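You operate a simulated robot arm through the tools that you are given. There is no shell and no other tool.

Carry out the task below with a simulated robot arm. There is one attempt and no reset: what you move stays moved.

## Task
Sort the four finished housings by their screws, then reset the counter.
Fine: seated screws go to the green tray, proud or sunk ones to the red tray.

The check looks at the end state, three seconds after you hand in, the way a careful person would. Anything else that was tipped, shoved, dropped, spilled or broken makes it a failure.

## Robot
A 6-joint arm with a fingered hand, fixed in place. Base frame: the origin is on the floor under the middle of its stand, x ahead of it, y to its left, z up; the work surface is at about z = 0.74. Units: m, degrees, N and s.
It reaches about 1.346 m from its shoulder. Its first joint turns from -149.0 to 149.0 degrees. Payload 3.5 kg.
The TCP is the grasp point between the finger pads, 0.026 m short of the fingertips. In the tool frame z runs along the fingers and y along their closing line. The gripper opens to 0.132 m; its body begins 0.073 m behind the TCP. The gripper is a hand of 4 fingers: y runs from the thumb to the fingers, the wrist lies at [0, 0, -0.234] in the tool frame, and closing takes about 1.5 s.
Orientation is told as [roll, pitch, yaw] about the base's x, y, z axes, in that order, counted from this pose: with the fingers straight down and closing along the base's y, the tool's x points along the base's -x, its y along +y and its z along -z.

## Interface
- The arm moves only by the tool apply_moves. Its argument "targets" is a list of rows, each a list of 7 numbers: the shift along the base's x, y, z in units of 300 mm (1.0 is 300 mm), then the turn, a rotation vector about the base's x, y, z in units of 180 degrees (1.0 is 180 degrees), then the closure in counts, from 0 (fully open) to 255 (shut). In form: [[dx, dy, dz, wx, wy, wz, jaw], ...]. A call has 1 to 20 rows; each row is the pose to reach, as a shift and turn from the pose commanded when the call began. A call with a number of a shift or a turn outside -1 to 1 is refused whole. Each row takes 0.2 s and may step no farther than 0.05 m and 8.6 degrees from the row before; otherwise, or with a gripper value out of range, the whole call is refused. A pose out of reach is approached as far as the arm can. The call stops where the force on the tool passes 40 N (or 10 N more than at its start, if that is more) or the arm is blocked; 0.2 s more then pass. Each finger travels about 0.108 m/s and halts on what it meets, pressing with about 25 N; the grip force reading is that of the motor and also rises with nothing between the fingers. The clock runs only during rows and for 0.2 s after the last one: add rows that repeat a pose to give the fingers time. The reply holds the time, the measured pose of the TCP, the force on the tool along the base axes, the opening and the grip force, in the units named above and with some noise, with the torque about the TCP (base axes, N m) and any sound that the robot's microphone picked up, and new pictures: "show" is both (left out), scene, wrist or none.
- Cameras (640 x 400 px; columns grow to the right, rows downward): "scene" is fixed at [0.2228, 0.6515, 1.4869]; the picture's right is [-0.44, -0.90, 0.00], its down [-0.75, 0.36, -0.56] and it looks along [0.50, -0.24, -0.83] (base axes); focal length 343 px, centre (320, 200). "wrist" rides on the gripper at [0.068, 0.002, -0.097] in the tool frame; the picture's right is [-0.03, 1.00, 0.00], its down [-0.82, -0.02, -0.58] and it looks along [-0.58, -0.01, 0.82] (tool axes); focal length 270 px, centre (320, 200). There is no depth. A picture from a camera that has moved, and an enlarged one, comes with that camera's place and axes in the base frame and with its lens.
- lift_body(by): slides the trunk up (or, below 0, down) by that many m; the arm rides with it, the base frame stays. It gives what a move gives, with no picture.
- set_grasp(shape): the hand has 4 fingers and takes this shape, open, in about a second: jaw (thumb against the fingers, like two jaws); tri (thumb and two fingers); tip (a fingertip pinch); poke (one finger out to press); point (the index stretched); flat (the hand flat); cup (the hand cupped); fist (a fist). The gripper value then closes the fingers along that shape, each until it touches; the sizes above hold for jaw. It gives what a move gives, with no picture.
- zoom(camera, box): a new picture of the part [left, top, right, bottom] of that camera's present view, enlarged. No time passes.
- close_job(): hands the job in; it is judged then, once.

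Nothing tells you positions but the pictures and the camera data. Unless the task says otherwise, let go and move clear before handing in.

The tools are called after "Call:" by a JSON object that holds its "fn" and its "kwargs". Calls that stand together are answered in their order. apply_moves: Moves the arm, as the interface text tells. Its arguments: {"type":"object","properties":{"targets":{"type":"array"},"show":{"type":"string","enum":["both","scene","wrist","none"]}},"required":["targets"]} The other tools are called the same way: lift_body (by) moves the trunk up or down; set_grasp (shape) gives the hand a shape; zoom (camera, box) takes an enlarged picture of a part of a camera's view; close_job () hands the job in.

At the start:

```text
time: 0.0
eef_pos: [0.6845, 0.4277, 1.0424]
ee_rot: [0.0, 0.0, -0.1]
force: [0.5, 0.1, 0.2]
wrist_torque: [0.01, -0.01, -0.04]
width: 0.1318
grip_force: 0.0
shape: jaw
trunk travel left (down, up): [-0.941, 0.029]
```

scene: 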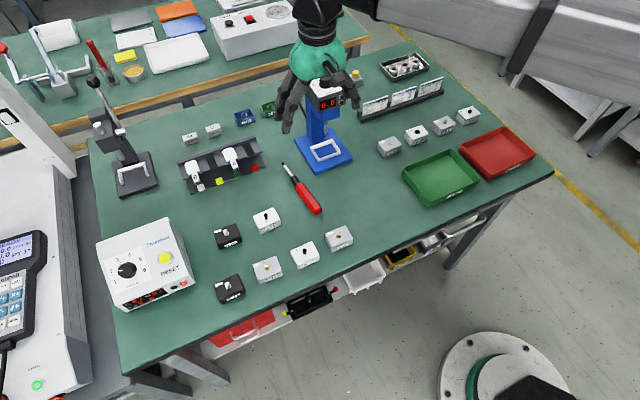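
wrist: 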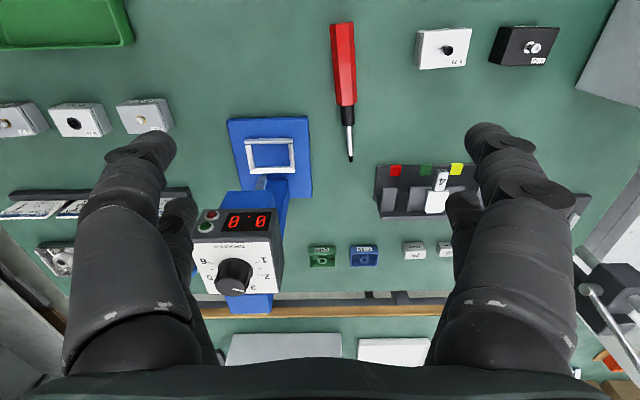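

I see a bench with several small housings, a green and a red tray at the right, a blue tester with a display in the middle and a white box with a RESET button at the left. I'll zoom in to identify things before moving.

Call:
{"fn": "zoom", "kwargs": {"camera": "scene", "box": [360, 80, 560, 205]}}

Call:
{"fn": "zoom", "kwargs": {"camera": "scene", "box": [200, 190, 360, 310]}}

Call:
{"fn": "zoom", "kwargs": {"camera": "scene", "box": [80, 190, 220, 320]}}

Call:
{"fn": "zoom", "kwargs": {"camera": "scene", "box": [270, 40, 450, 180]}}

Call:
{"fn": "zoom", "kwargs": {"camera": "scene", "box": [80, 70, 290, 200]}}

Call:
{"fn": "zoom", "kwargs": {"camera": "wrist", "box": [180, 180, 320, 320]}}

```text
3.20 times, centred on (460, 142) of scene
camera zoom: at [0.2228, 0.6515, 1.4869], right [-0.44, -0.9, 0.0], down [-0.75, 0.36, -0.56], along [0.5, -0.24, -0.83], focal length 1099 px, centre (-128, 384)
```

zoom: 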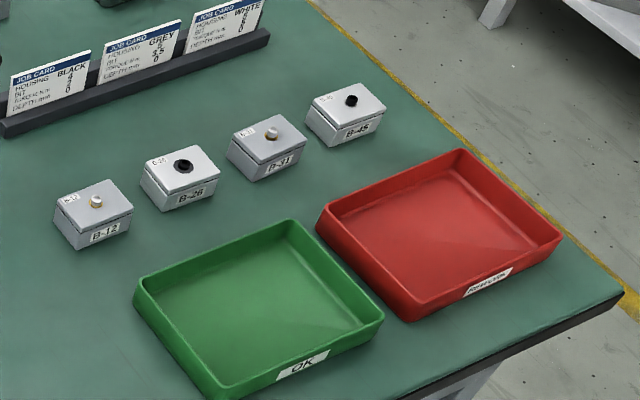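

```text
3.33 times, centred on (280, 250) of scene
camera zoom: at [0.2228, 0.6515, 1.4869], right [-0.44, -0.9, 0.0], down [-0.75, 0.36, -0.56], along [0.5, -0.24, -0.83], focal length 1144 px, centre (453, 33)
```

zoom: 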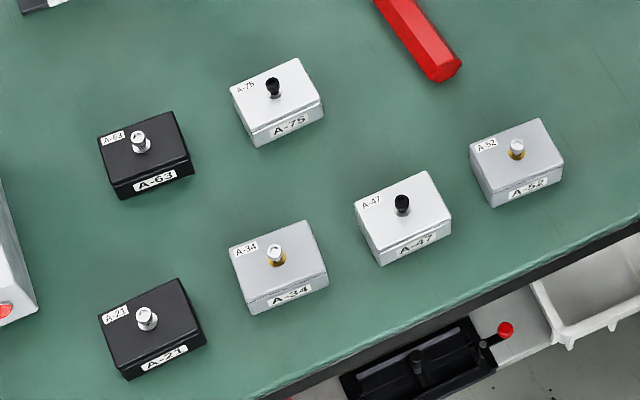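

```text
3.08 times, centred on (150, 255) of scene
camera zoom: at [0.2228, 0.6515, 1.4869], right [-0.44, -0.9, 0.0], down [-0.75, 0.36, -0.56], along [0.5, -0.24, -0.83], focal length 1056 px, centre (843, 31)
```

zoom: 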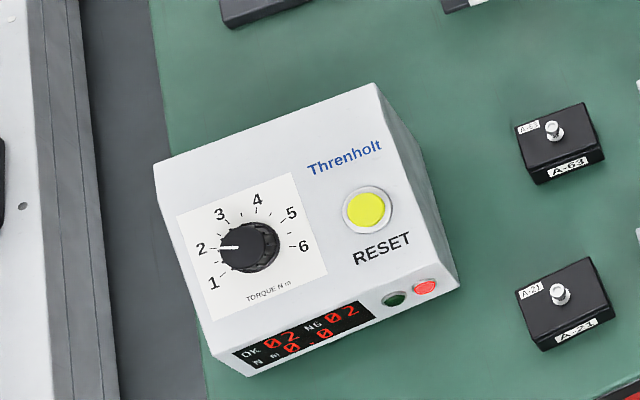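

```text
2.86 times, centred on (360, 110) of scene
camera zoom: at [0.2228, 0.6515, 1.4869], right [-0.44, -0.9, 0.0], down [-0.75, 0.36, -0.56], along [0.5, -0.24, -0.83], focal length 981 px, centre (206, 457)
```

zoom: 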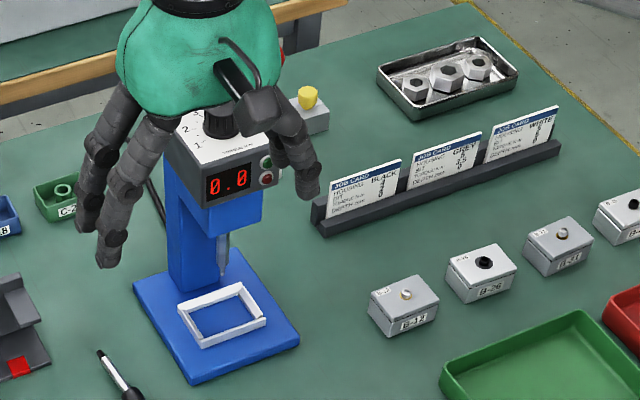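

```text
3.05 times, centred on (185, 135) of scene
camera zoom: at [0.2228, 0.6515, 1.4869], right [-0.44, -0.9, 0.0], down [-0.75, 0.36, -0.56], along [0.5, -0.24, -0.83], focal length 1046 px, centre (731, 398)
```

zoom: 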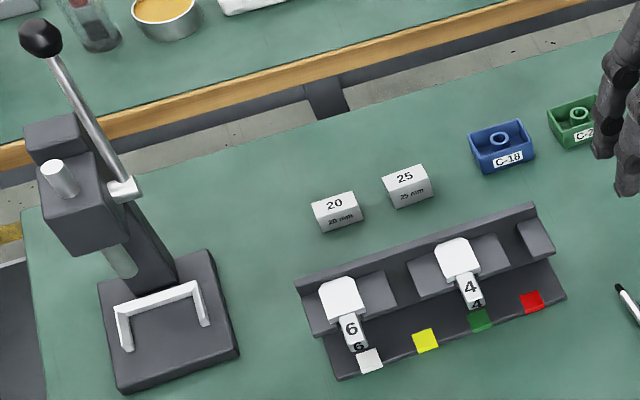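

```text
2.86 times, centred on (250, 250) of wrist
camera zoom: at [0.6155, 0.4316, 1.1401], right [0.03, 1.0, 0.0], down [0.82, -0.02, 0.58], along [0.58, -0.01, -0.82], focal length 772 px, centre (520, 57)
```

zoom: 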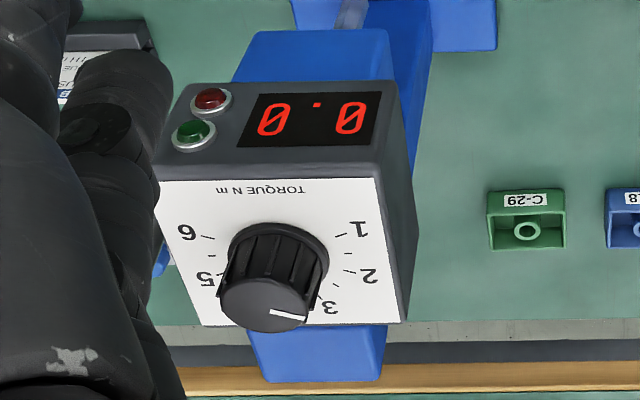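

The four housings B-12, B-26, B-31 and B-45 near the trays are the finished ones, and the counter is the Threnholt box with RESET. I'll zoom closer to each screw, the job cards and the other counter-like items.

Call:
{"fn": "zoom", "kwargs": {"camera": "scene", "box": [370, 130, 410, 160]}}

Call:
{"fn": "zoom", "kwargs": {"camera": "scene", "box": [398, 120, 438, 150]}}

Call:
{"fn": "zoom", "kwargs": {"camera": "scene", "box": [424, 110, 464, 140]}}

Call:
{"fn": "zoom", "kwargs": {"camera": "scene", "box": [448, 100, 488, 130]}}

Call:
{"fn": "zoom", "kwargs": {"camera": "scene", "box": [355, 75, 450, 125]}}

Call:
{"fn": "zoom", "kwargs": {"camera": "scene", "box": [200, 0, 380, 110]}}

Call:
{"fn": "zoom", "kwargs": {"camera": "scene", "box": [200, 220, 500, 400]}}

Call:
{"fn": "zoom", "kwargs": {"camera": "wrist", "box": [0, 80, 200, 200]}}

```text
13.33 times, centred on (390, 145) of scene
camera zoom: at [0.2228, 0.6515, 1.4869], right [-0.44, -0.9, 0.0], down [-0.75, 0.36, -0.56], along [0.5, -0.24, -0.83], focal length 4577 px, centre (-613, 933)
```

zoom: 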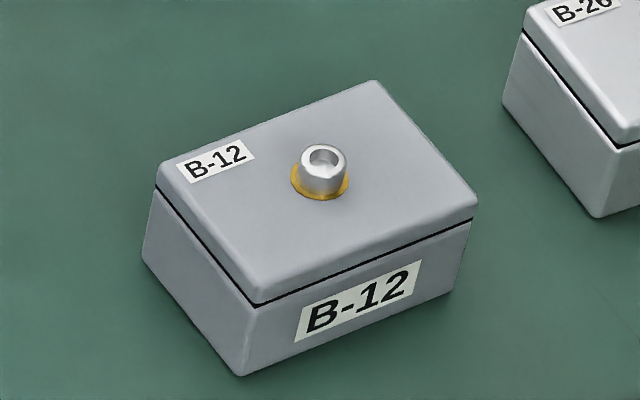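

```text
13.33 times, centred on (418, 135) of scene
camera zoom: at [0.2228, 0.6515, 1.4869], right [-0.44, -0.9, 0.0], down [-0.75, 0.36, -0.56], along [0.5, -0.24, -0.83], focal length 4577 px, centre (-987, 1067)
```

zoom: 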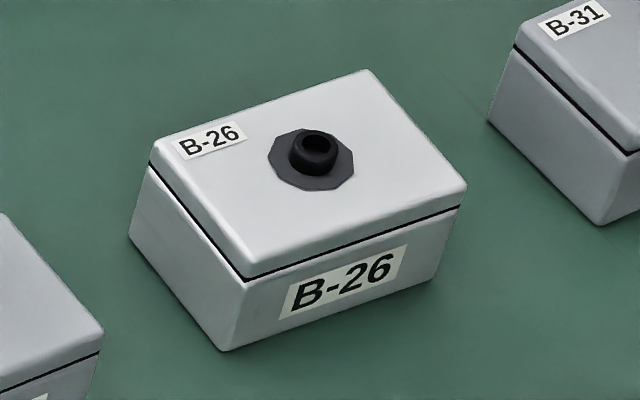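

```text
13.33 times, centred on (444, 125) of scene
camera zoom: at [0.2228, 0.6515, 1.4869], right [-0.44, -0.9, 0.0], down [-0.75, 0.36, -0.56], along [0.5, -0.24, -0.83], focal length 4577 px, centre (-1333, 1200)
```

zoom: 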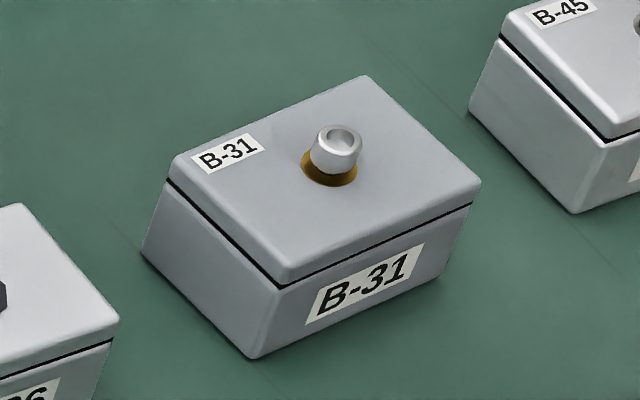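

```text
13.33 times, centred on (468, 115) of scene
camera zoom: at [0.2228, 0.6515, 1.4869], right [-0.44, -0.9, 0.0], down [-0.75, 0.36, -0.56], along [0.5, -0.24, -0.83], focal length 4577 px, centre (-1653, 1333)
```

zoom: 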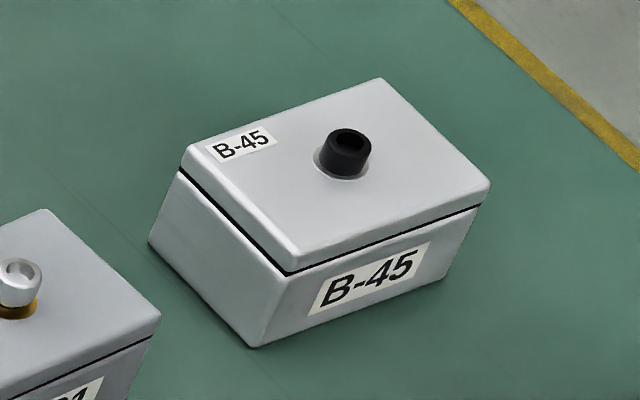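

```text
6.74 times, centred on (402, 100) of scene
camera zoom: at [0.2228, 0.6515, 1.4869], right [-0.44, -0.9, 0.0], down [-0.75, 0.36, -0.56], along [0.5, -0.24, -0.83], focal length 2313 px, centre (-236, 874)
```

zoom: 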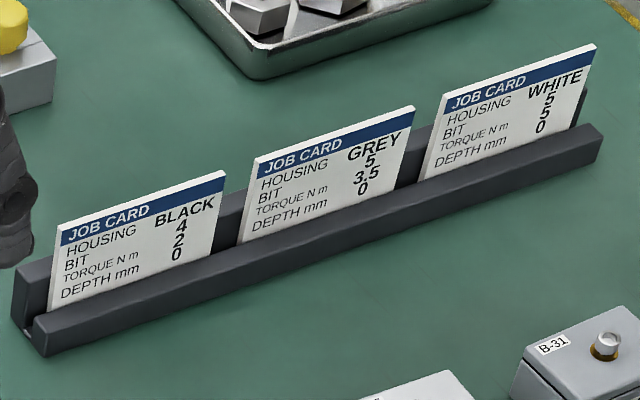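

```text
3.56 times, centred on (290, 55) of scene
camera zoom: at [0.2228, 0.6515, 1.4869], right [-0.44, -0.9, 0.0], down [-0.75, 0.36, -0.56], along [0.5, -0.24, -0.83], focal length 1221 px, centre (427, 716)
```

zoom: 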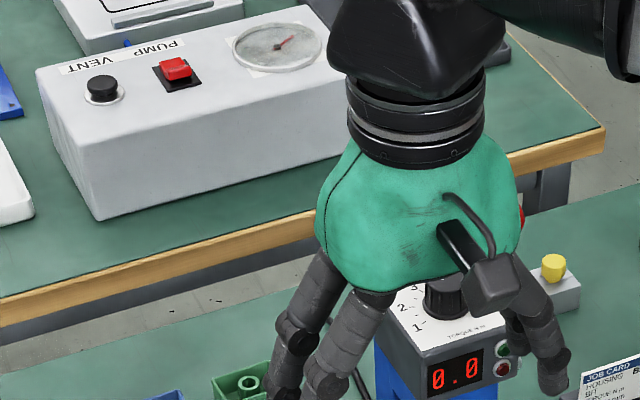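

```text
2.13 times, centred on (350, 310) of scene
camera zoom: at [0.2228, 0.6515, 1.4869], right [-0.44, -0.9, 0.0], down [-0.75, 0.36, -0.56], along [0.5, -0.24, -0.83], focal length 732 px, centre (256, -35)
```

zoom: 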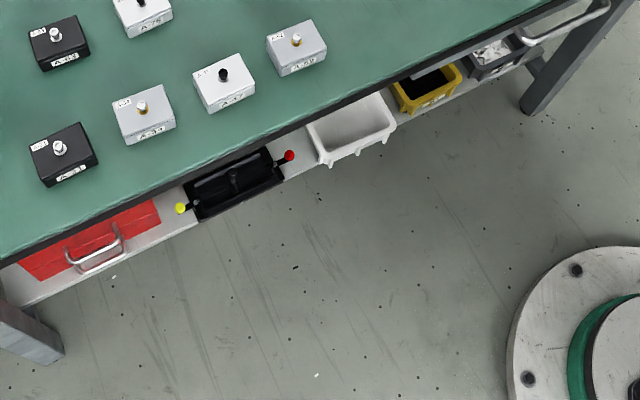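

```text
3.20 times, centred on (100, 140) of wrist
camera zoom: at [0.6155, 0.4316, 1.1401], right [0.03, 1.0, 0.0], down [0.82, -0.02, 0.58], along [0.58, -0.01, -0.82], focal length 865 px, centre (1024, 392)
```

zoom: 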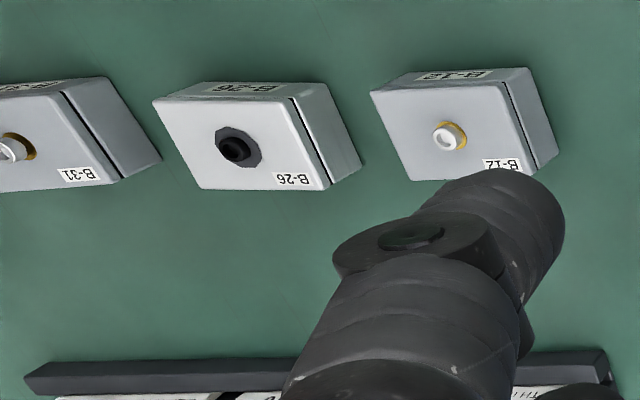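

The four housings stand in a row near x≈0.75, y≈0.175, 0.08, -0.02 and -0.115. Next I'll enlarge each screw head much further, with untouched A-series screws for comparison.

Call:
{"fn": "zoom", "kwargs": {"camera": "scene", "box": [384, 138, 396, 147]}}

Call:
{"fn": "zoom", "kwargs": {"camera": "scene", "box": [411, 127, 423, 136]}}

Call:
{"fn": "zoom", "kwargs": {"camera": "scene", "box": [438, 117, 450, 126]}}

Call:
{"fn": "zoom", "kwargs": {"camera": "scene", "box": [463, 107, 475, 116]}}

Call:
{"fn": "zoom", "kwargs": {"camera": "wrist", "box": [0, 95, 60, 140]}}

Call:
{"fn": "zoom", "kwargs": {"camera": "wrist", "box": [50, 98, 110, 143]}}

Call:
{"fn": "zoom", "kwargs": {"camera": "wrist", "box": [115, 92, 175, 137]}}

Call:
{"fn": "zoom", "kwargs": {"camera": "wrist", "box": [415, 20, 475, 65]}}

```text
16.00 times, centred on (390, 142) of scene
camera zoom: at [0.2228, 0.6515, 1.4869], right [-0.44, -0.9, 0.0], down [-0.75, 0.36, -0.56], along [0.5, -0.24, -0.83], focal length 5493 px, centre (-800, 1120)
```

zoom: 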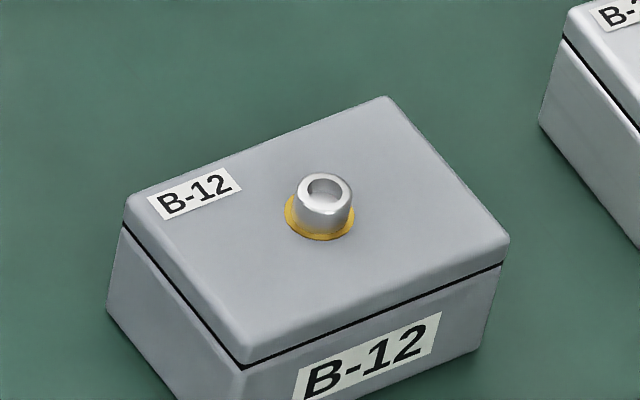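

```text
16.00 times, centred on (417, 132) of scene
camera zoom: at [0.2228, 0.6515, 1.4869], right [-0.44, -0.9, 0.0], down [-0.75, 0.36, -0.56], along [0.5, -0.24, -0.83], focal length 5493 px, centre (-1232, 1296)
```

zoom: 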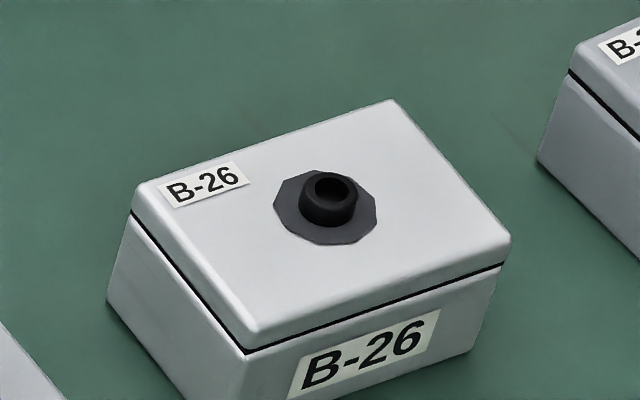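

```text
16.00 times, centred on (444, 122) of scene
camera zoom: at [0.2228, 0.6515, 1.4869], right [-0.44, -0.9, 0.0], down [-0.75, 0.36, -0.56], along [0.5, -0.24, -0.83], focal length 5493 px, centre (-1664, 1456)
```

zoom: 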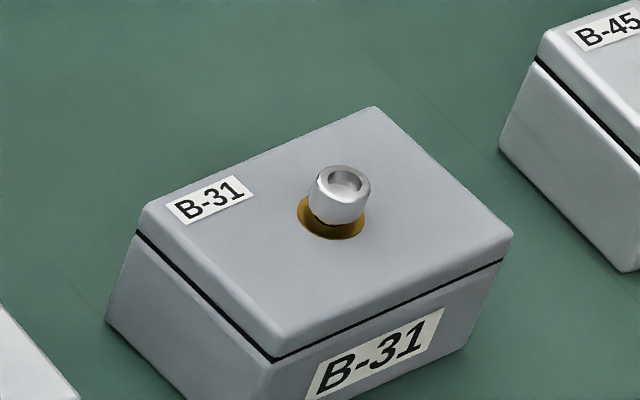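

```text
16.00 times, centred on (469, 112) of scene
camera zoom: at [0.2228, 0.6515, 1.4869], right [-0.44, -0.9, 0.0], down [-0.75, 0.36, -0.56], along [0.5, -0.24, -0.83], focal length 5493 px, centre (-2064, 1616)
```

zoom: 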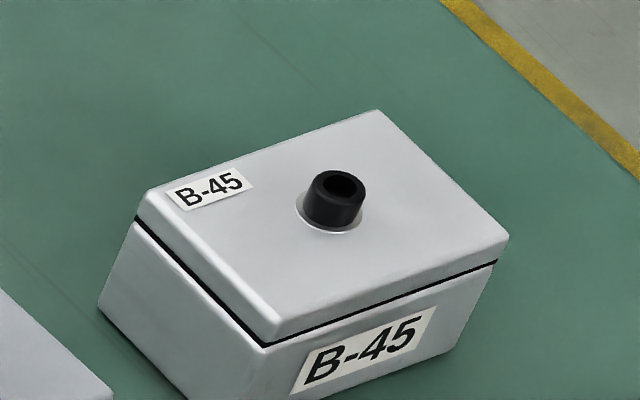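

```text
8.89 times, centred on (30, 118) of wrist
camera zoom: at [0.6155, 0.4316, 1.1401], right [0.03, 1.0, 0.0], down [0.82, -0.02, 0.58], along [0.58, -0.01, -0.82], focal length 2402 px, centre (2898, 933)
```

zoom: 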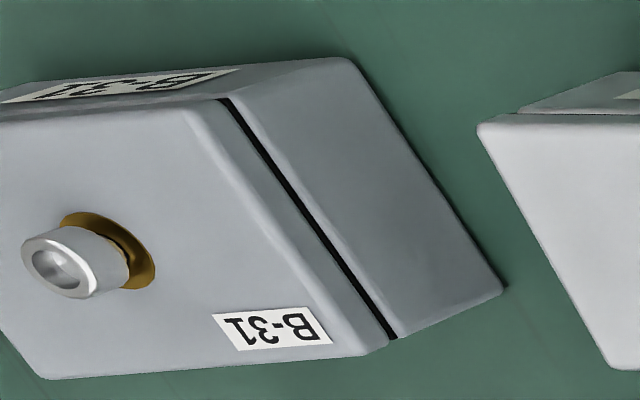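

```text
8.89 times, centred on (80, 120) of wrist
camera zoom: at [0.6155, 0.4316, 1.1401], right [0.03, 1.0, 0.0], down [0.82, -0.02, 0.58], along [0.58, -0.01, -0.82], focal length 2402 px, centre (2453, 907)
```

zoom: 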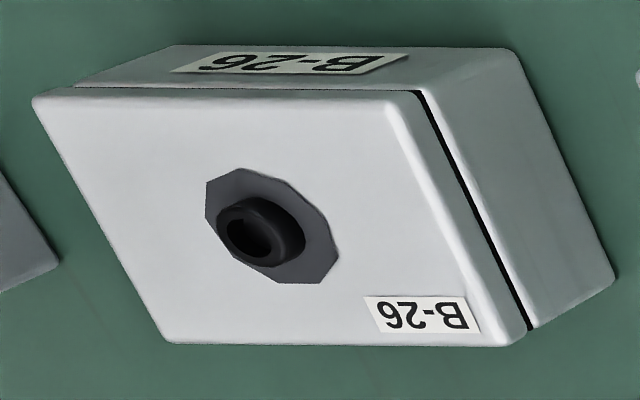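

```text
8.89 times, centred on (145, 114) of wrist
camera zoom: at [0.6155, 0.4316, 1.1401], right [0.03, 1.0, 0.0], down [0.82, -0.02, 0.58], along [0.58, -0.01, -0.82], focal length 2402 px, centre (1876, 960)
```

zoom: 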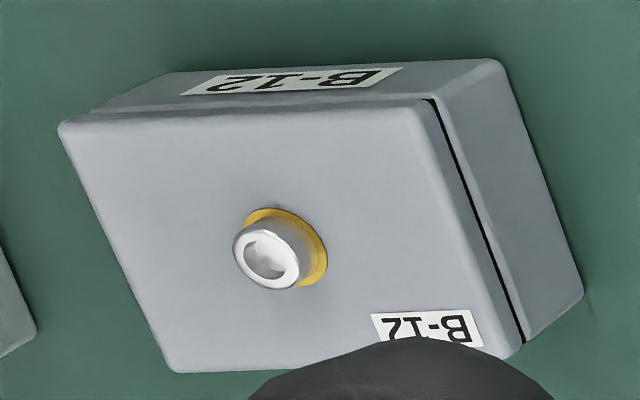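

```text
8.89 times, centred on (445, 42) of wrist
camera zoom: at [0.6155, 0.4316, 1.1401], right [0.03, 1.0, 0.0], down [0.82, -0.02, 0.58], along [0.58, -0.01, -0.82], focal length 2402 px, centre (-791, 1600)
```

zoom: 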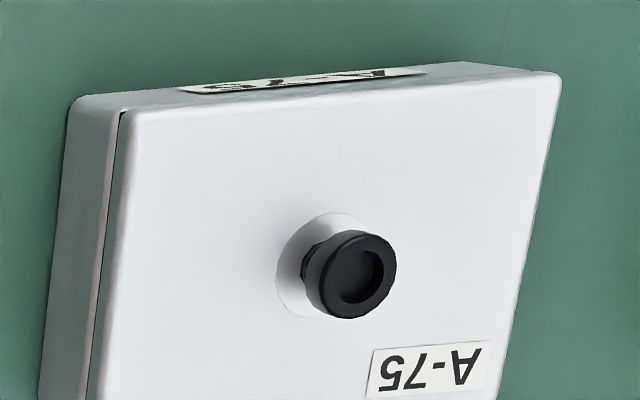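

B-12 looks flush on its washer and B-31 stands off its washer, but B-26 and B-45 need a lower-angle look. I'll rise away from the tester, go over to the housings and tilt the wrist camera at them.

Call:
{"fn": "apply_moves", "kwargs": {"targets": [[0, 0, 0.16, 0, 0, 0, 0], [-0.1, 0, 0.16, 0, 0, 0, 0], [-0.12, -0.15, 0.16, 0, 0, 0, 0], [-0.12, -0.3, 0.16, 0, 0, 0, 0], [-0.12, -0.45, 0.16, 0, 0, 0, 0], [-0.12, -0.6, 0.16, 0, 0, 0, 0], [-0.12, -0.75, 0.16, 0, 0, 0, 0], [-0.12, -0.842, 0.12, 0, 0, 0, 0], [-0.15, -0.842, 0.0, 0, -0.04, 0, 0], [-0.17, -0.842, -0.12, 0, -0.085, 0, 0], [-0.18, -0.842, -0.26, 0, -0.13, 0, 0], [-0.19, -0.842, -0.4, 0, -0.1667, 0, 0]]}}

```text
time: 2.6
eef_pos: [0.6265, 0.1754, 1.075]
ee_rot: [0.1, -30.2, 0.0]
force: [0.1, 0.9, -0.1]
wrist_torque: [0.0, -0.01, 0.0]
width: 0.1317
grip_force: 0.1
shape: jaw
out of reach, approached as far as the arm can: row 1, 2, 3, 4, 5, 6, 7, 8, 10, 11, 12
trunk travel left (down, up): [-0.941, 0.029]
camera wrist: at [0.5193, 0.1772, 1.1242], right [0.02, 1.0, 0.01], down [0.42, -0.02, 0.91], along [0.91, -0.01, -0.42], focal length 270 px, centre (320, 200)
```

scene: 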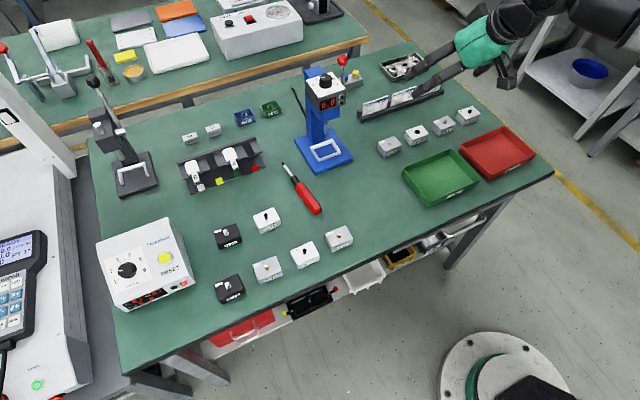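
wrist: 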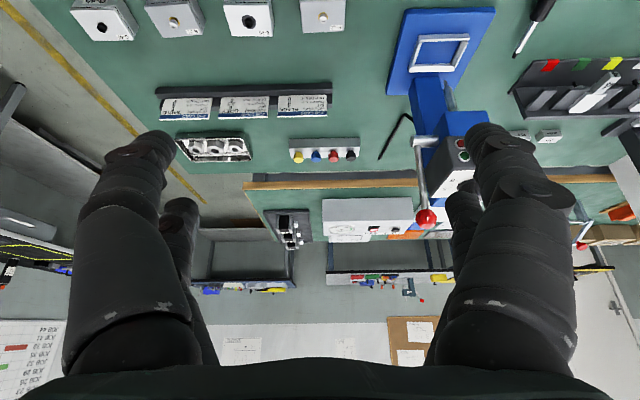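

The arm matched x, y and tilt but not height, so height seems to come mostly from the trunk. I'll test this with a trunk lowering of 0.12 m, which still leaves the hand well above everything.

Call:
{"fn": "lift_body", "kwargs": {"by": -0.12}}

```text
time: 4.1
eef_pos: [0.6285, 0.1739, 0.9536]
ee_rot: [-0.1, -30.1, 0.0]
force: [0.2, -0.7, 0.0]
wrist_torque: [-0.01, 0.06, 0.0]
width: 0.1319
grip_force: 0.0
shape: jaw
trunk travel left (down, up): [-0.821, 0.149]
```

The trunk moves the hand in z as expected. Now I'll test whether the arm itself has any vertical range, with a 30 mm dip.

Call:
{"fn": "apply_moves", "kwargs": {"targets": [[0, 0, -0.05, 0, 0, 0, 0], [0, 0, -0.1, 0, 0, 0, 0]]}}

```text
time: 4.7
eef_pos: [0.6279, 0.1752, 0.9539]
ee_rot: [0.0, -30.1, 0.0]
force: [0.6, -0.6, -0.4]
wrist_torque: [0.04, 0.01, -0.02]
width: 0.1321
grip_force: 0.1
shape: jaw
out of reach, approached as far as the arm can: row 1, 2
trunk travel left (down, up): [-0.821, 0.149]
camera wrist: at [0.5196, 0.1773, 1.0042], right [0.02, 1.0, 0.01], down [0.42, -0.02, 0.91], along [0.91, -0.01, -0.42], focal length 270 px, centre (320, 200)
```

scene: 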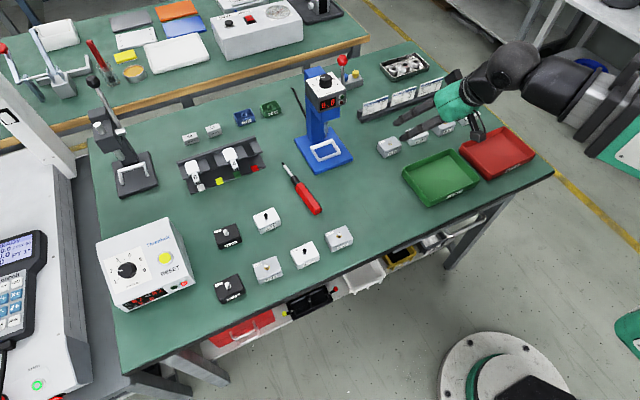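
wrist: 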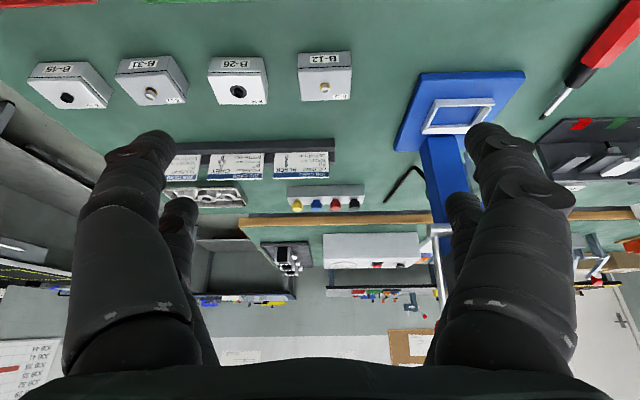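

Confirmed: height comes from the trunk only. I'll lower a bit more to bring the wrist camera to a shallow view of the housings' screws; the fingertips should stay about 4 cm above the tray rims.

Call:
{"fn": "lift_body", "kwargs": {"by": -0.1}}

Call:
{"fn": "zoom", "kwargs": {"camera": "wrist", "box": [0, 0, 640, 400]}}

Call:
{"fn": "zoom", "kwargs": {"camera": "scene", "box": [360, 60, 560, 210]}}

```text
time: 6.0
eef_pos: [0.6266, 0.1744, 0.8543]
ee_rot: [0.0, -30.0, -0.1]
force: [-0.3, -0.3, -0.1]
wrist_torque: [-0.02, 0.01, -0.01]
width: 0.1317
grip_force: 0.0
shape: jaw
trunk travel left (down, up): [-0.721, 0.249]
```

```text
1.00 times, centred on (320, 200) of wrist (not enlarged: the box is as wide or as high as the picture)
camera zoom: at [0.5196, 0.1772, 0.9042], right [0.02, 1.0, 0.01], down [0.42, -0.02, 0.91], along [0.91, -0.01, -0.42], focal length 270 px, centre (320, 200)
```

zoom: 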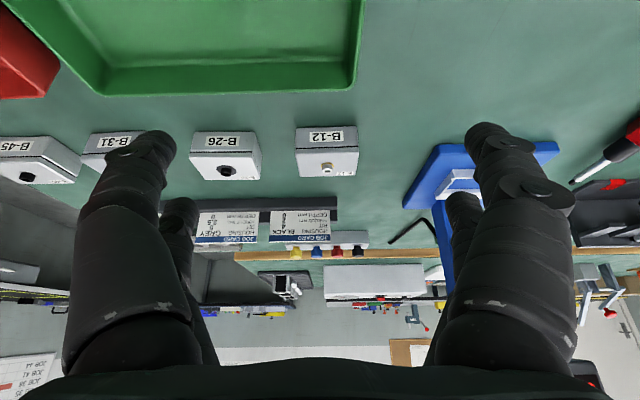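

```text
2.67 times, centred on (460, 135) of scene
camera zoom: at [0.2228, 0.6515, 1.4869], right [-0.44, -0.9, 0.0], down [-0.75, 0.36, -0.56], along [0.5, -0.24, -0.83], focal length 916 px, centre (-53, 373)
```

zoom: 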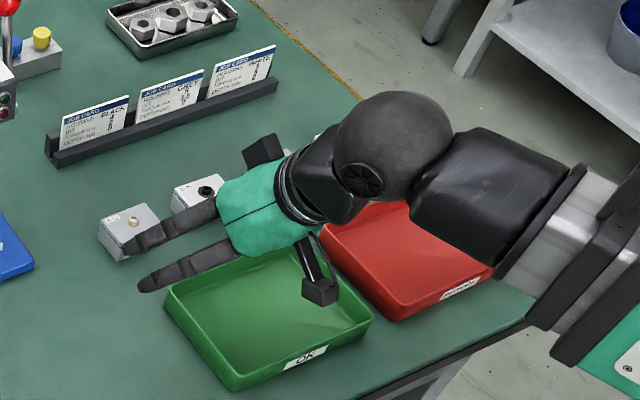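

Both B-12 and B-26 are clearly in the wrist view now; I'll zoom on each screw from this low angle.

Call:
{"fn": "zoom", "kwargs": {"camera": "wrist", "box": [306, 150, 350, 182]}}

Call:
{"fn": "zoom", "kwargs": {"camera": "wrist", "box": [204, 154, 248, 186]}}

Call:
{"fn": "zoom", "kwargs": {"camera": "wrist", "box": [0, 155, 60, 195]}}

Call:
{"fn": "zoom", "kwargs": {"camera": "wrist", "box": [270, 185, 400, 265]}}

```text
12.50 times, centred on (328, 166) of wrist
camera zoom: at [0.5196, 0.1772, 0.9042], right [0.02, 1.0, 0.01], down [0.42, -0.02, 0.91], along [0.91, -0.01, -0.42], focal length 3379 px, centre (220, 625)
```

zoom: 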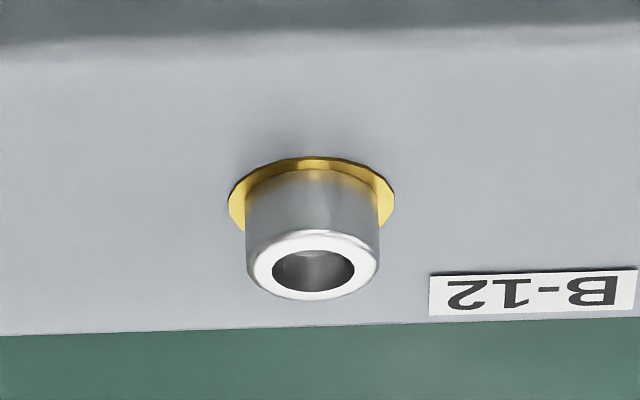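

```text
12.50 times, centred on (226, 170) of wrist
camera zoom: at [0.5196, 0.1772, 0.9042], right [0.02, 1.0, 0.01], down [0.42, -0.02, 0.91], along [0.91, -0.01, -0.42], focal length 3379 px, centre (1495, 575)
```

zoom: 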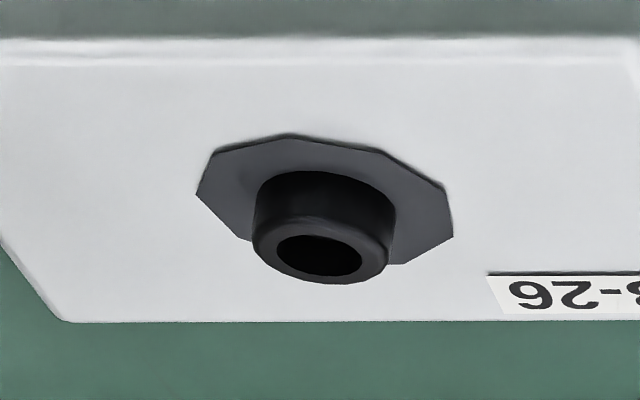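

```text
10.00 times, centred on (30, 175) of wrist
camera zoom: at [0.5196, 0.1772, 0.9042], right [0.02, 1.0, 0.01], down [0.42, -0.02, 0.91], along [0.91, -0.01, -0.42], focal length 2703 px, centre (3220, 450)
```

zoom: 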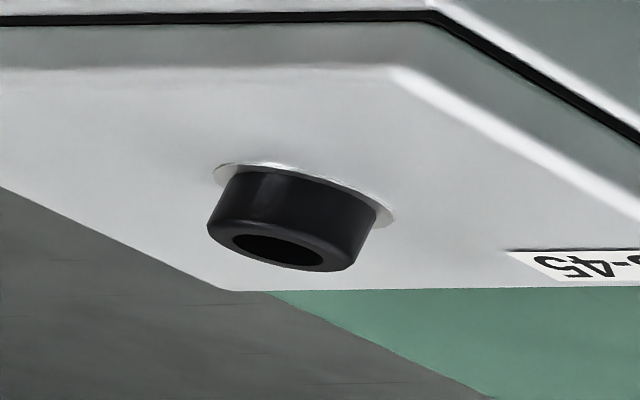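

```text
4.92 times, centred on (335, 225) of wrist
camera zoom: at [0.5196, 0.1772, 0.9042], right [0.02, 1.0, 0.01], down [0.42, -0.02, 0.91], along [0.91, -0.01, -0.42], focal length 1331 px, centre (246, 77)
```

zoom: 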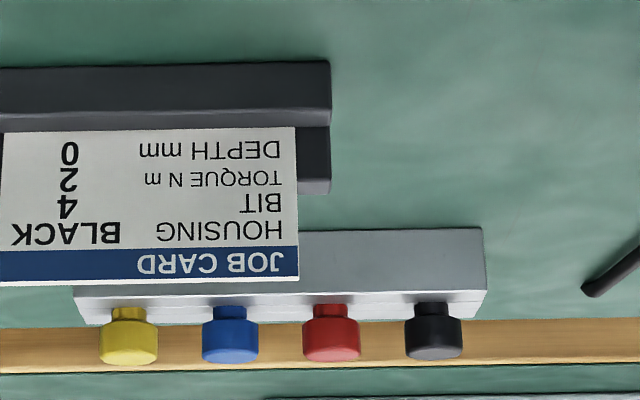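

B-12's head sits flat on its brass washer, while B-26's head is short inside a crushed dark ring, which suggests it is sunk. I'll slide the hand along to see B-31 and B-45 from the same angle.

Call:
{"fn": "apply_moves", "kwargs": {"targets": [[0, -0.15, 0, 0, 0, 0, 0], [0, -0.3, 0, 0, 0, 0, 0], [0, -0.45, 0, 0, 0, 0, 0], [0, -0.6, 0, 0, 0, 0, 0], [0, -0.75, 0, 0, 0, 0, 0], [0, -0.83, 0, 0, 0, 0, 0]]}}

```text
time: 7.4
eef_pos: [0.6492, -0.0783, 0.8535]
ee_rot: [0.0, -29.9, 0.0]
force: [0.3, -0.5, 0.0]
wrist_torque: [0.0, -0.01, -0.02]
width: 0.1319
grip_force: 0.0
shape: jaw
out of reach, approached as far as the arm can: row 1, 2, 3, 4, 5, 6
trunk travel left (down, up): [-0.721, 0.249]
camera wrist: at [0.5403, -0.0752, 0.9042], right [0.02, 1.0, 0.01], down [0.42, -0.02, 0.91], along [0.91, -0.01, -0.42], focal length 270 px, centre (320, 200)
```

scene: 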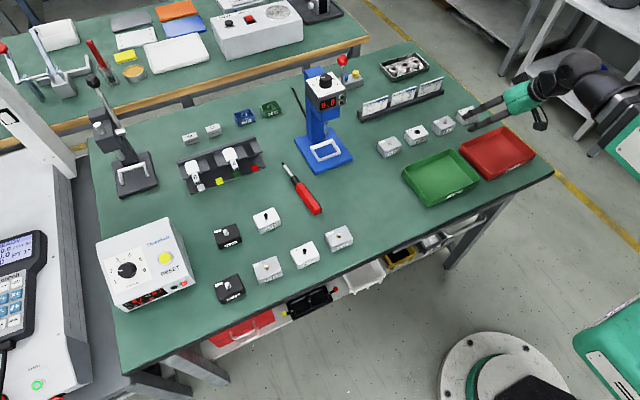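
wrist: 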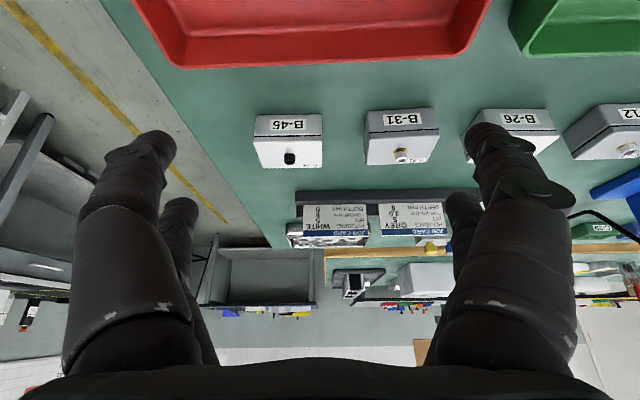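

The arm hits an inner reach limit here (x shifted to 0.649), but the view is good. I'll zoom on B-31 and B-45.

Call:
{"fn": "zoom", "kwargs": {"camera": "wrist", "box": [268, 143, 312, 175]}}

Call:
{"fn": "zoom", "kwargs": {"camera": "wrist", "box": [378, 140, 422, 172]}}

Call:
{"fn": "zoom", "kwargs": {"camera": "wrist", "box": [600, 130, 640, 160]}}

Call:
{"fn": "zoom", "kwargs": {"camera": "scene", "box": [440, 40, 600, 160]}}

```text
12.50 times, centred on (290, 159) of wrist
camera zoom: at [0.5403, -0.0752, 0.9042], right [0.02, 1.0, 0.01], down [0.42, -0.02, 0.91], along [0.91, -0.01, -0.42], focal length 3379 px, centre (695, 712)
```

zoom: 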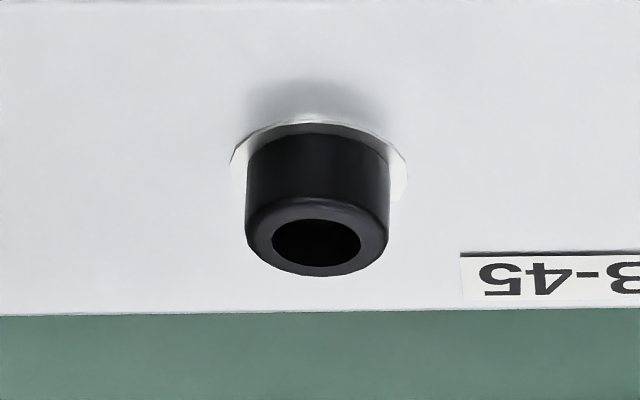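

```text
12.50 times, centred on (400, 156) of wrist
camera zoom: at [0.5403, -0.0752, 0.9042], right [0.02, 1.0, 0.01], down [0.42, -0.02, 0.91], along [0.91, -0.01, -0.42], focal length 3379 px, centre (-680, 750)
```

zoom: 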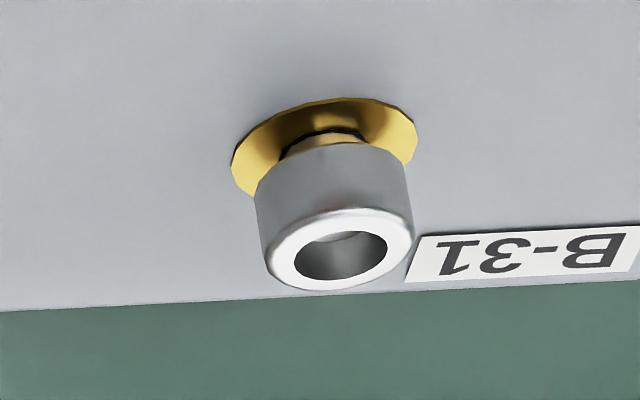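

```text
13.33 times, centred on (620, 145) of wrist
camera zoom: at [0.5403, -0.0752, 0.9042], right [0.02, 1.0, 0.01], down [0.42, -0.02, 0.91], along [0.91, -0.01, -0.42], focal length 3604 px, centre (-3680, 933)
```

zoom: 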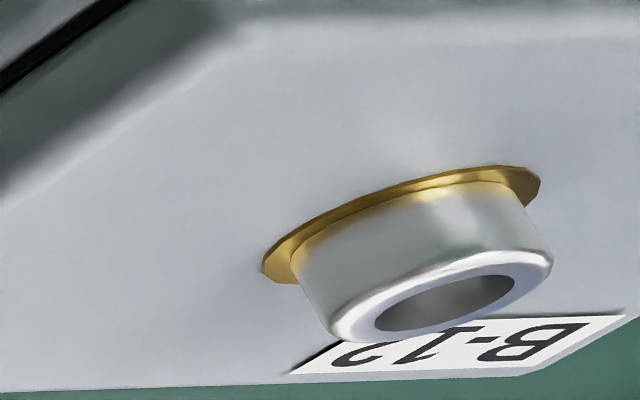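

```text
3.33 times, centred on (520, 100) of scene
camera zoom: at [0.2228, 0.6515, 1.4869], right [-0.44, -0.9, 0.0], down [-0.75, 0.36, -0.56], along [0.5, -0.24, -0.83], focal length 1144 px, centre (-347, 533)
```

zoom: 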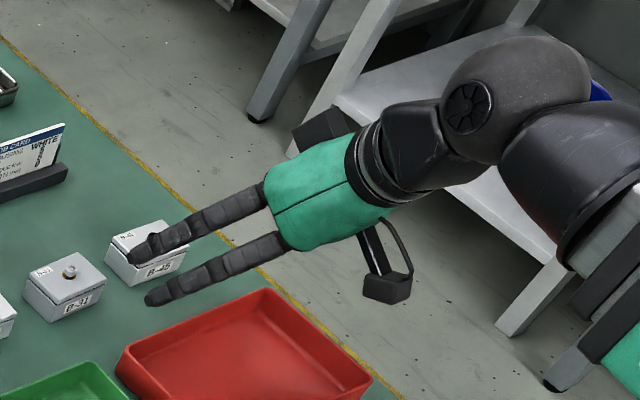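

It's now clear: B-12 and B-45 are seated (green), B-31 is proud with visible shank, and B-26 is sunk in a crushed ring (both red), which matches the counter's OK 02 / NG 02. I'll raise the trunk, bring the hand upright, and check yaw and opening at a safe height.

Call:
{"fn": "lift_body", "kwargs": {"by": 0.1}}

Call:
{"fn": "apply_moves", "kwargs": {"targets": [[0.02, 0.05, 0, 0, 0.04, 0, 0], [0.04, 0.1, 0, 0, 0.08, 0, 0], [0.06, 0.15, 0, 0, 0.125, 0, 0], [0.08, 0.2, 0, 0, 0.1667, 0, 0]]}}

```text
time: 8.8
eef_pos: [0.6476, -0.0783, 0.9524]
ee_rot: [0.0, -29.9, 0.0]
force: [0.0, -0.4, -0.1]
wrist_torque: [0.01, -0.01, -0.01]
width: 0.1318
grip_force: 0.1
shape: jaw
trunk travel left (down, up): [-0.821, 0.149]
```

```text
time: 9.8
eef_pos: [0.6731, -0.0171, 0.9225]
ee_rot: [0.0, 0.3, 0.0]
force: [0.1, -0.4, 0.0]
wrist_torque: [-0.01, -0.03, 0.03]
width: 0.132
grip_force: 0.0
shape: jaw
out of reach, approached as far as the arm can: row 1, 2, 3, 4
trunk travel left (down, up): [-0.821, 0.149]
camera wrist: at [0.6045, -0.0142, 1.0203], right [0.03, 1.0, 0.0], down [0.82, -0.02, 0.57], along [0.57, -0.02, -0.82], focal length 270 px, centre (320, 200)
```

scene: 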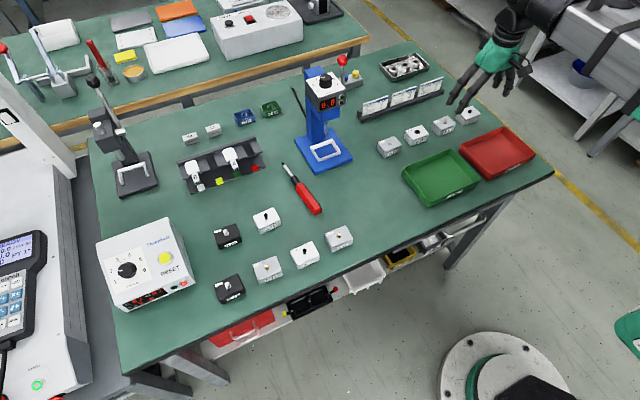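
wrist: 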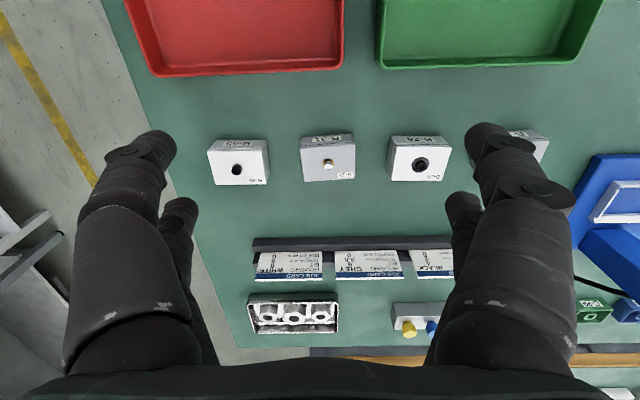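

The hand is upright and the wrist view places the housings near x≈0.735, y≈-0.107, -0.010, 0.088, 0.185, with tray rims at x≈0.52–0.645. I'll turn the hand -90° so it closes along x, move over B-31 and half-close the fingers to read the opening.

Call:
{"fn": "apply_moves", "kwargs": {"targets": [[0.02, 0.0, 0, 0, 0, -0.045, 0], [0.04, 0.0, 0, 0, 0, -0.09, 30], [0.06, 0.0, 0, 0, 0, -0.135, 60], [0.08, 0.01, 0, 0, 0, -0.18, 90], [0.1, 0.01, 0, 0, 0, -0.225, 100], [0.12, 0.01, 0, 0, 0, -0.27, 100], [0.14, 0.01, 0, 0, 0, -0.315, 100], [0.16, 0.02, 0, 0, 0, -0.36, 100], [0.18, 0.02, 0, 0, 0, -0.405, 100], [0.2, 0.02, 0, 0, 0, -0.45, 100], [0.2067, 0.023, 0, 0, 0, -0.5, 100], [0.2067, 0.023, 0, 0, 0, -0.5, 100]]}}

```text
refused: row 11 steps farther than a row can; nothing moved
```

That was refused only because one turn step was slightly too large; I'll spread the steps out.

Call:
{"fn": "apply_moves", "kwargs": {"targets": [[0.02, 0.0, 0, 0, 0, -0.045, 0], [0.04, 0.0, 0, 0, 0, -0.09, 30], [0.06, 0.0, 0, 0, 0, -0.135, 60], [0.08, 0.01, 0, 0, 0, -0.18, 90], [0.1, 0.01, 0, 0, 0, -0.225, 100], [0.12, 0.01, 0, 0, 0, -0.27, 100], [0.14, 0.01, 0, 0, 0, -0.315, 100], [0.16, 0.02, 0, 0, 0, -0.36, 100], [0.18, 0.02, 0, 0, 0, -0.405, 100], [0.2, 0.02, 0, 0, 0, -0.45, 100], [0.2067, 0.023, 0, 0, 0, -0.48, 100], [0.2067, 0.023, 0, 0, 0, -0.5, 100]]}}

```text
time: 12.4
eef_pos: [0.7334, -0.0112, 0.9219]
ee_rot: [0.0, 0.2, -90.1]
force: [0.2, 0.6, 0.9]
wrist_torque: [-0.01, 0.0, 0.0]
width: 0.0807
grip_force: 0.1
shape: jaw
trunk travel left (down, up): [-0.821, 0.149]
camera wrist: at [0.736, 0.0581, 1.0202], right [1.0, -0.03, 0.0], down [-0.02, -0.82, 0.58], along [-0.02, -0.58, -0.82], focal length 270 px, centre (320, 200)
```

scene: 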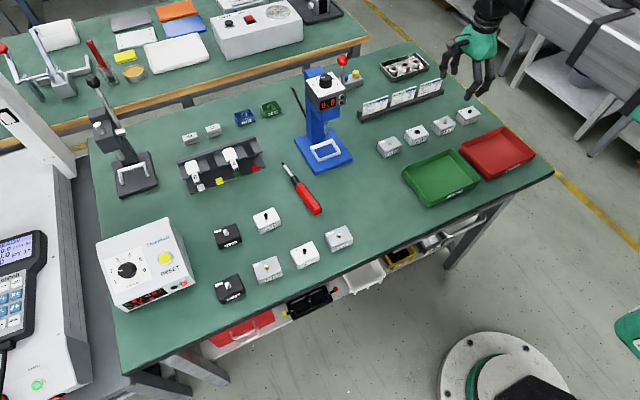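
wrist: 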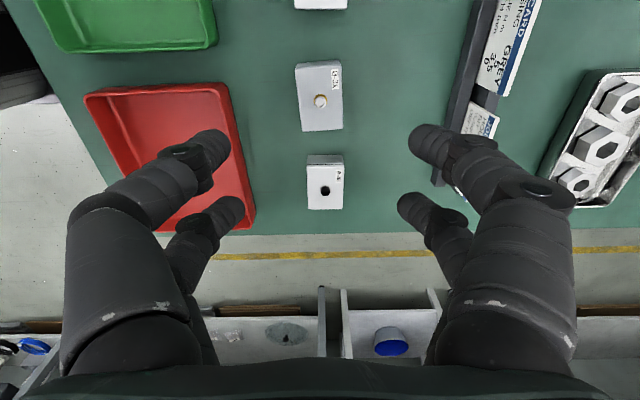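

At 100 counts the opening is 0.081 m, and B-31's centre reads about (0.733, -0.006) with its top near z≈0.766. I'll nudge onto it and lower to just above the box top for a check.

Call:
{"fn": "apply_moves", "kwargs": {"targets": [[0, 0.015, 0, 0, 0, 0, 115], [0, 0.015, 0, 0, 0, 0, 115]], "show": "none"}}

Call:
{"fn": "lift_body", "kwargs": {"by": -0.11}}

Call:
{"fn": "zoom", "kwargs": {"camera": "wrist", "box": [120, 60, 520, 310]}}

Call:
{"fn": "zoom", "kwargs": {"camera": "scene", "box": [380, 60, 540, 180]}}

```text
time: 13.0
eef_pos: [0.7341, -0.0068, 0.9241]
ee_rot: [-0.1, 0.1, -90.0]
force: [-0.3, 0.4, 0.2]
wrist_torque: [0.04, 0.01, 0.02]
width: 0.073
grip_force: 0.0
shape: jaw
trunk travel left (down, up): [-0.821, 0.149]
```

```text
time: 14.4
eef_pos: [0.7343, -0.0054, 0.8121]
ee_rot: [0.0, 0.1, -90.0]
force: [-0.4, -0.3, -0.7]
wrist_torque: [-0.04, -0.01, 0.01]
width: 0.073
grip_force: 0.0
shape: jaw
trunk travel left (down, up): [-0.711, 0.259]
```

```text
1.60 times, centred on (320, 185) of wrist
camera zoom: at [0.7355, 0.063, 0.9102], right [1.0, -0.03, 0.0], down [-0.02, -0.82, 0.58], along [-0.01, -0.58, -0.82], focal length 432 px, centre (320, 224)
```

zoom: 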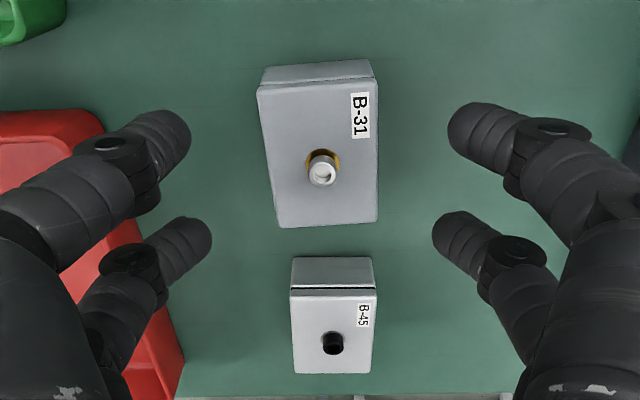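

```text
3.33 times, centred on (460, 120) of scene
camera zoom: at [0.2228, 0.6515, 1.4869], right [-0.44, -0.9, 0.0], down [-0.75, 0.36, -0.56], along [0.5, -0.24, -0.83], focal length 1144 px, centre (-147, 467)
```

zoom: 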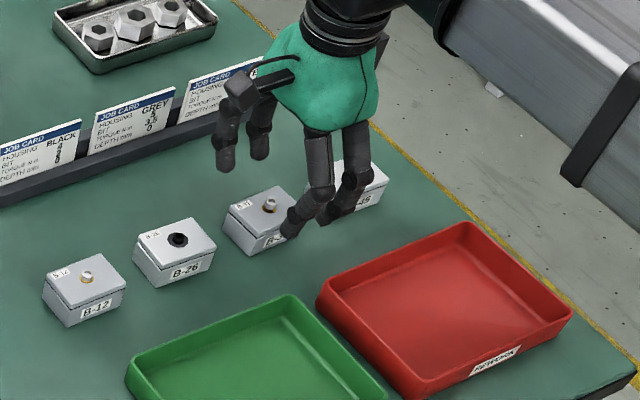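

B-31 is centred between the finger pairs, with the neighbouring B-45 clear. I'll lower so the fingertips stop a few millimetres above the table, then close gently.

Call:
{"fn": "apply_moves", "kwargs": {"targets": [[0, -0.008, 0, 0, 0, 0, 115], [0, -0.008, 0, 0, 0, 0, 115]], "show": "none"}}

Call:
{"fn": "lift_body", "kwargs": {"by": -0.041}}

Call:
{"fn": "zoom", "kwargs": {"camera": "wrist", "box": [120, 60, 520, 310]}}

Call:
{"fn": "zoom", "kwargs": {"camera": "scene", "box": [400, 80, 500, 155]}}

```text
time: 15.0
eef_pos: [0.7342, -0.0087, 0.8127]
ee_rot: [0.0, 0.2, -90.0]
force: [-0.3, -0.8, -0.2]
wrist_torque: [0.04, 0.01, 0.0]
width: 0.0731
grip_force: 0.1
shape: jaw
trunk travel left (down, up): [-0.711, 0.259]
```

```text
time: 15.8
eef_pos: [0.7358, -0.0084, 0.7712]
ee_rot: [0.0, 0.1, -90.0]
force: [0.9, 0.1, 0.0]
wrist_torque: [0.03, 0.01, 0.04]
width: 0.0732
grip_force: 0.1
shape: jaw
trunk travel left (down, up): [-0.67, 0.3]
```

```text
1.60 times, centred on (320, 185) of wrist
camera zoom: at [0.7357, 0.0604, 0.8692], right [1.0, -0.03, 0.0], down [-0.02, -0.82, 0.58], along [-0.01, -0.58, -0.82], focal length 432 px, centre (320, 224)
```

zoom: 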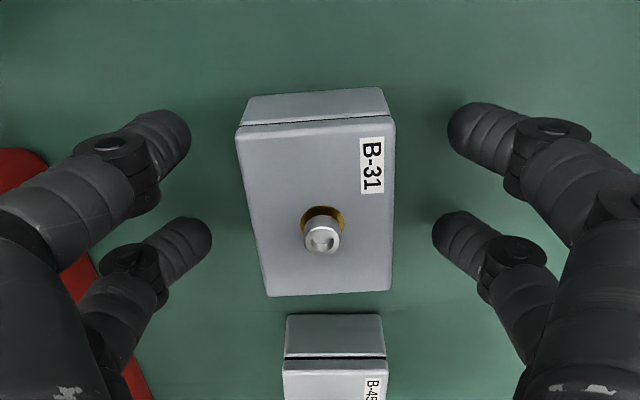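

```text
5.33 times, centred on (450, 118) of scene
camera zoom: at [0.2228, 0.6515, 1.4869], right [-0.44, -0.9, 0.0], down [-0.75, 0.36, -0.56], along [0.5, -0.24, -0.83], focal length 1831 px, centre (-373, 640)
```

zoom: 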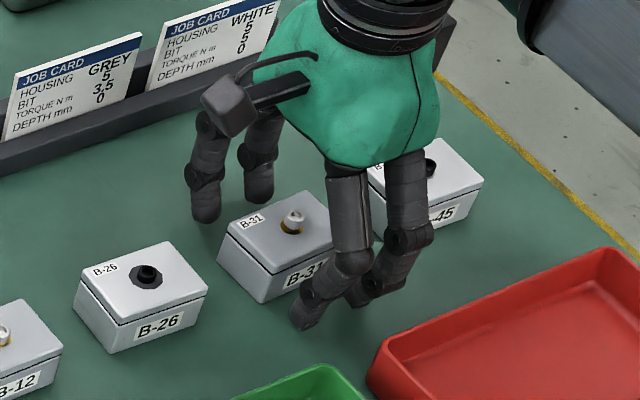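

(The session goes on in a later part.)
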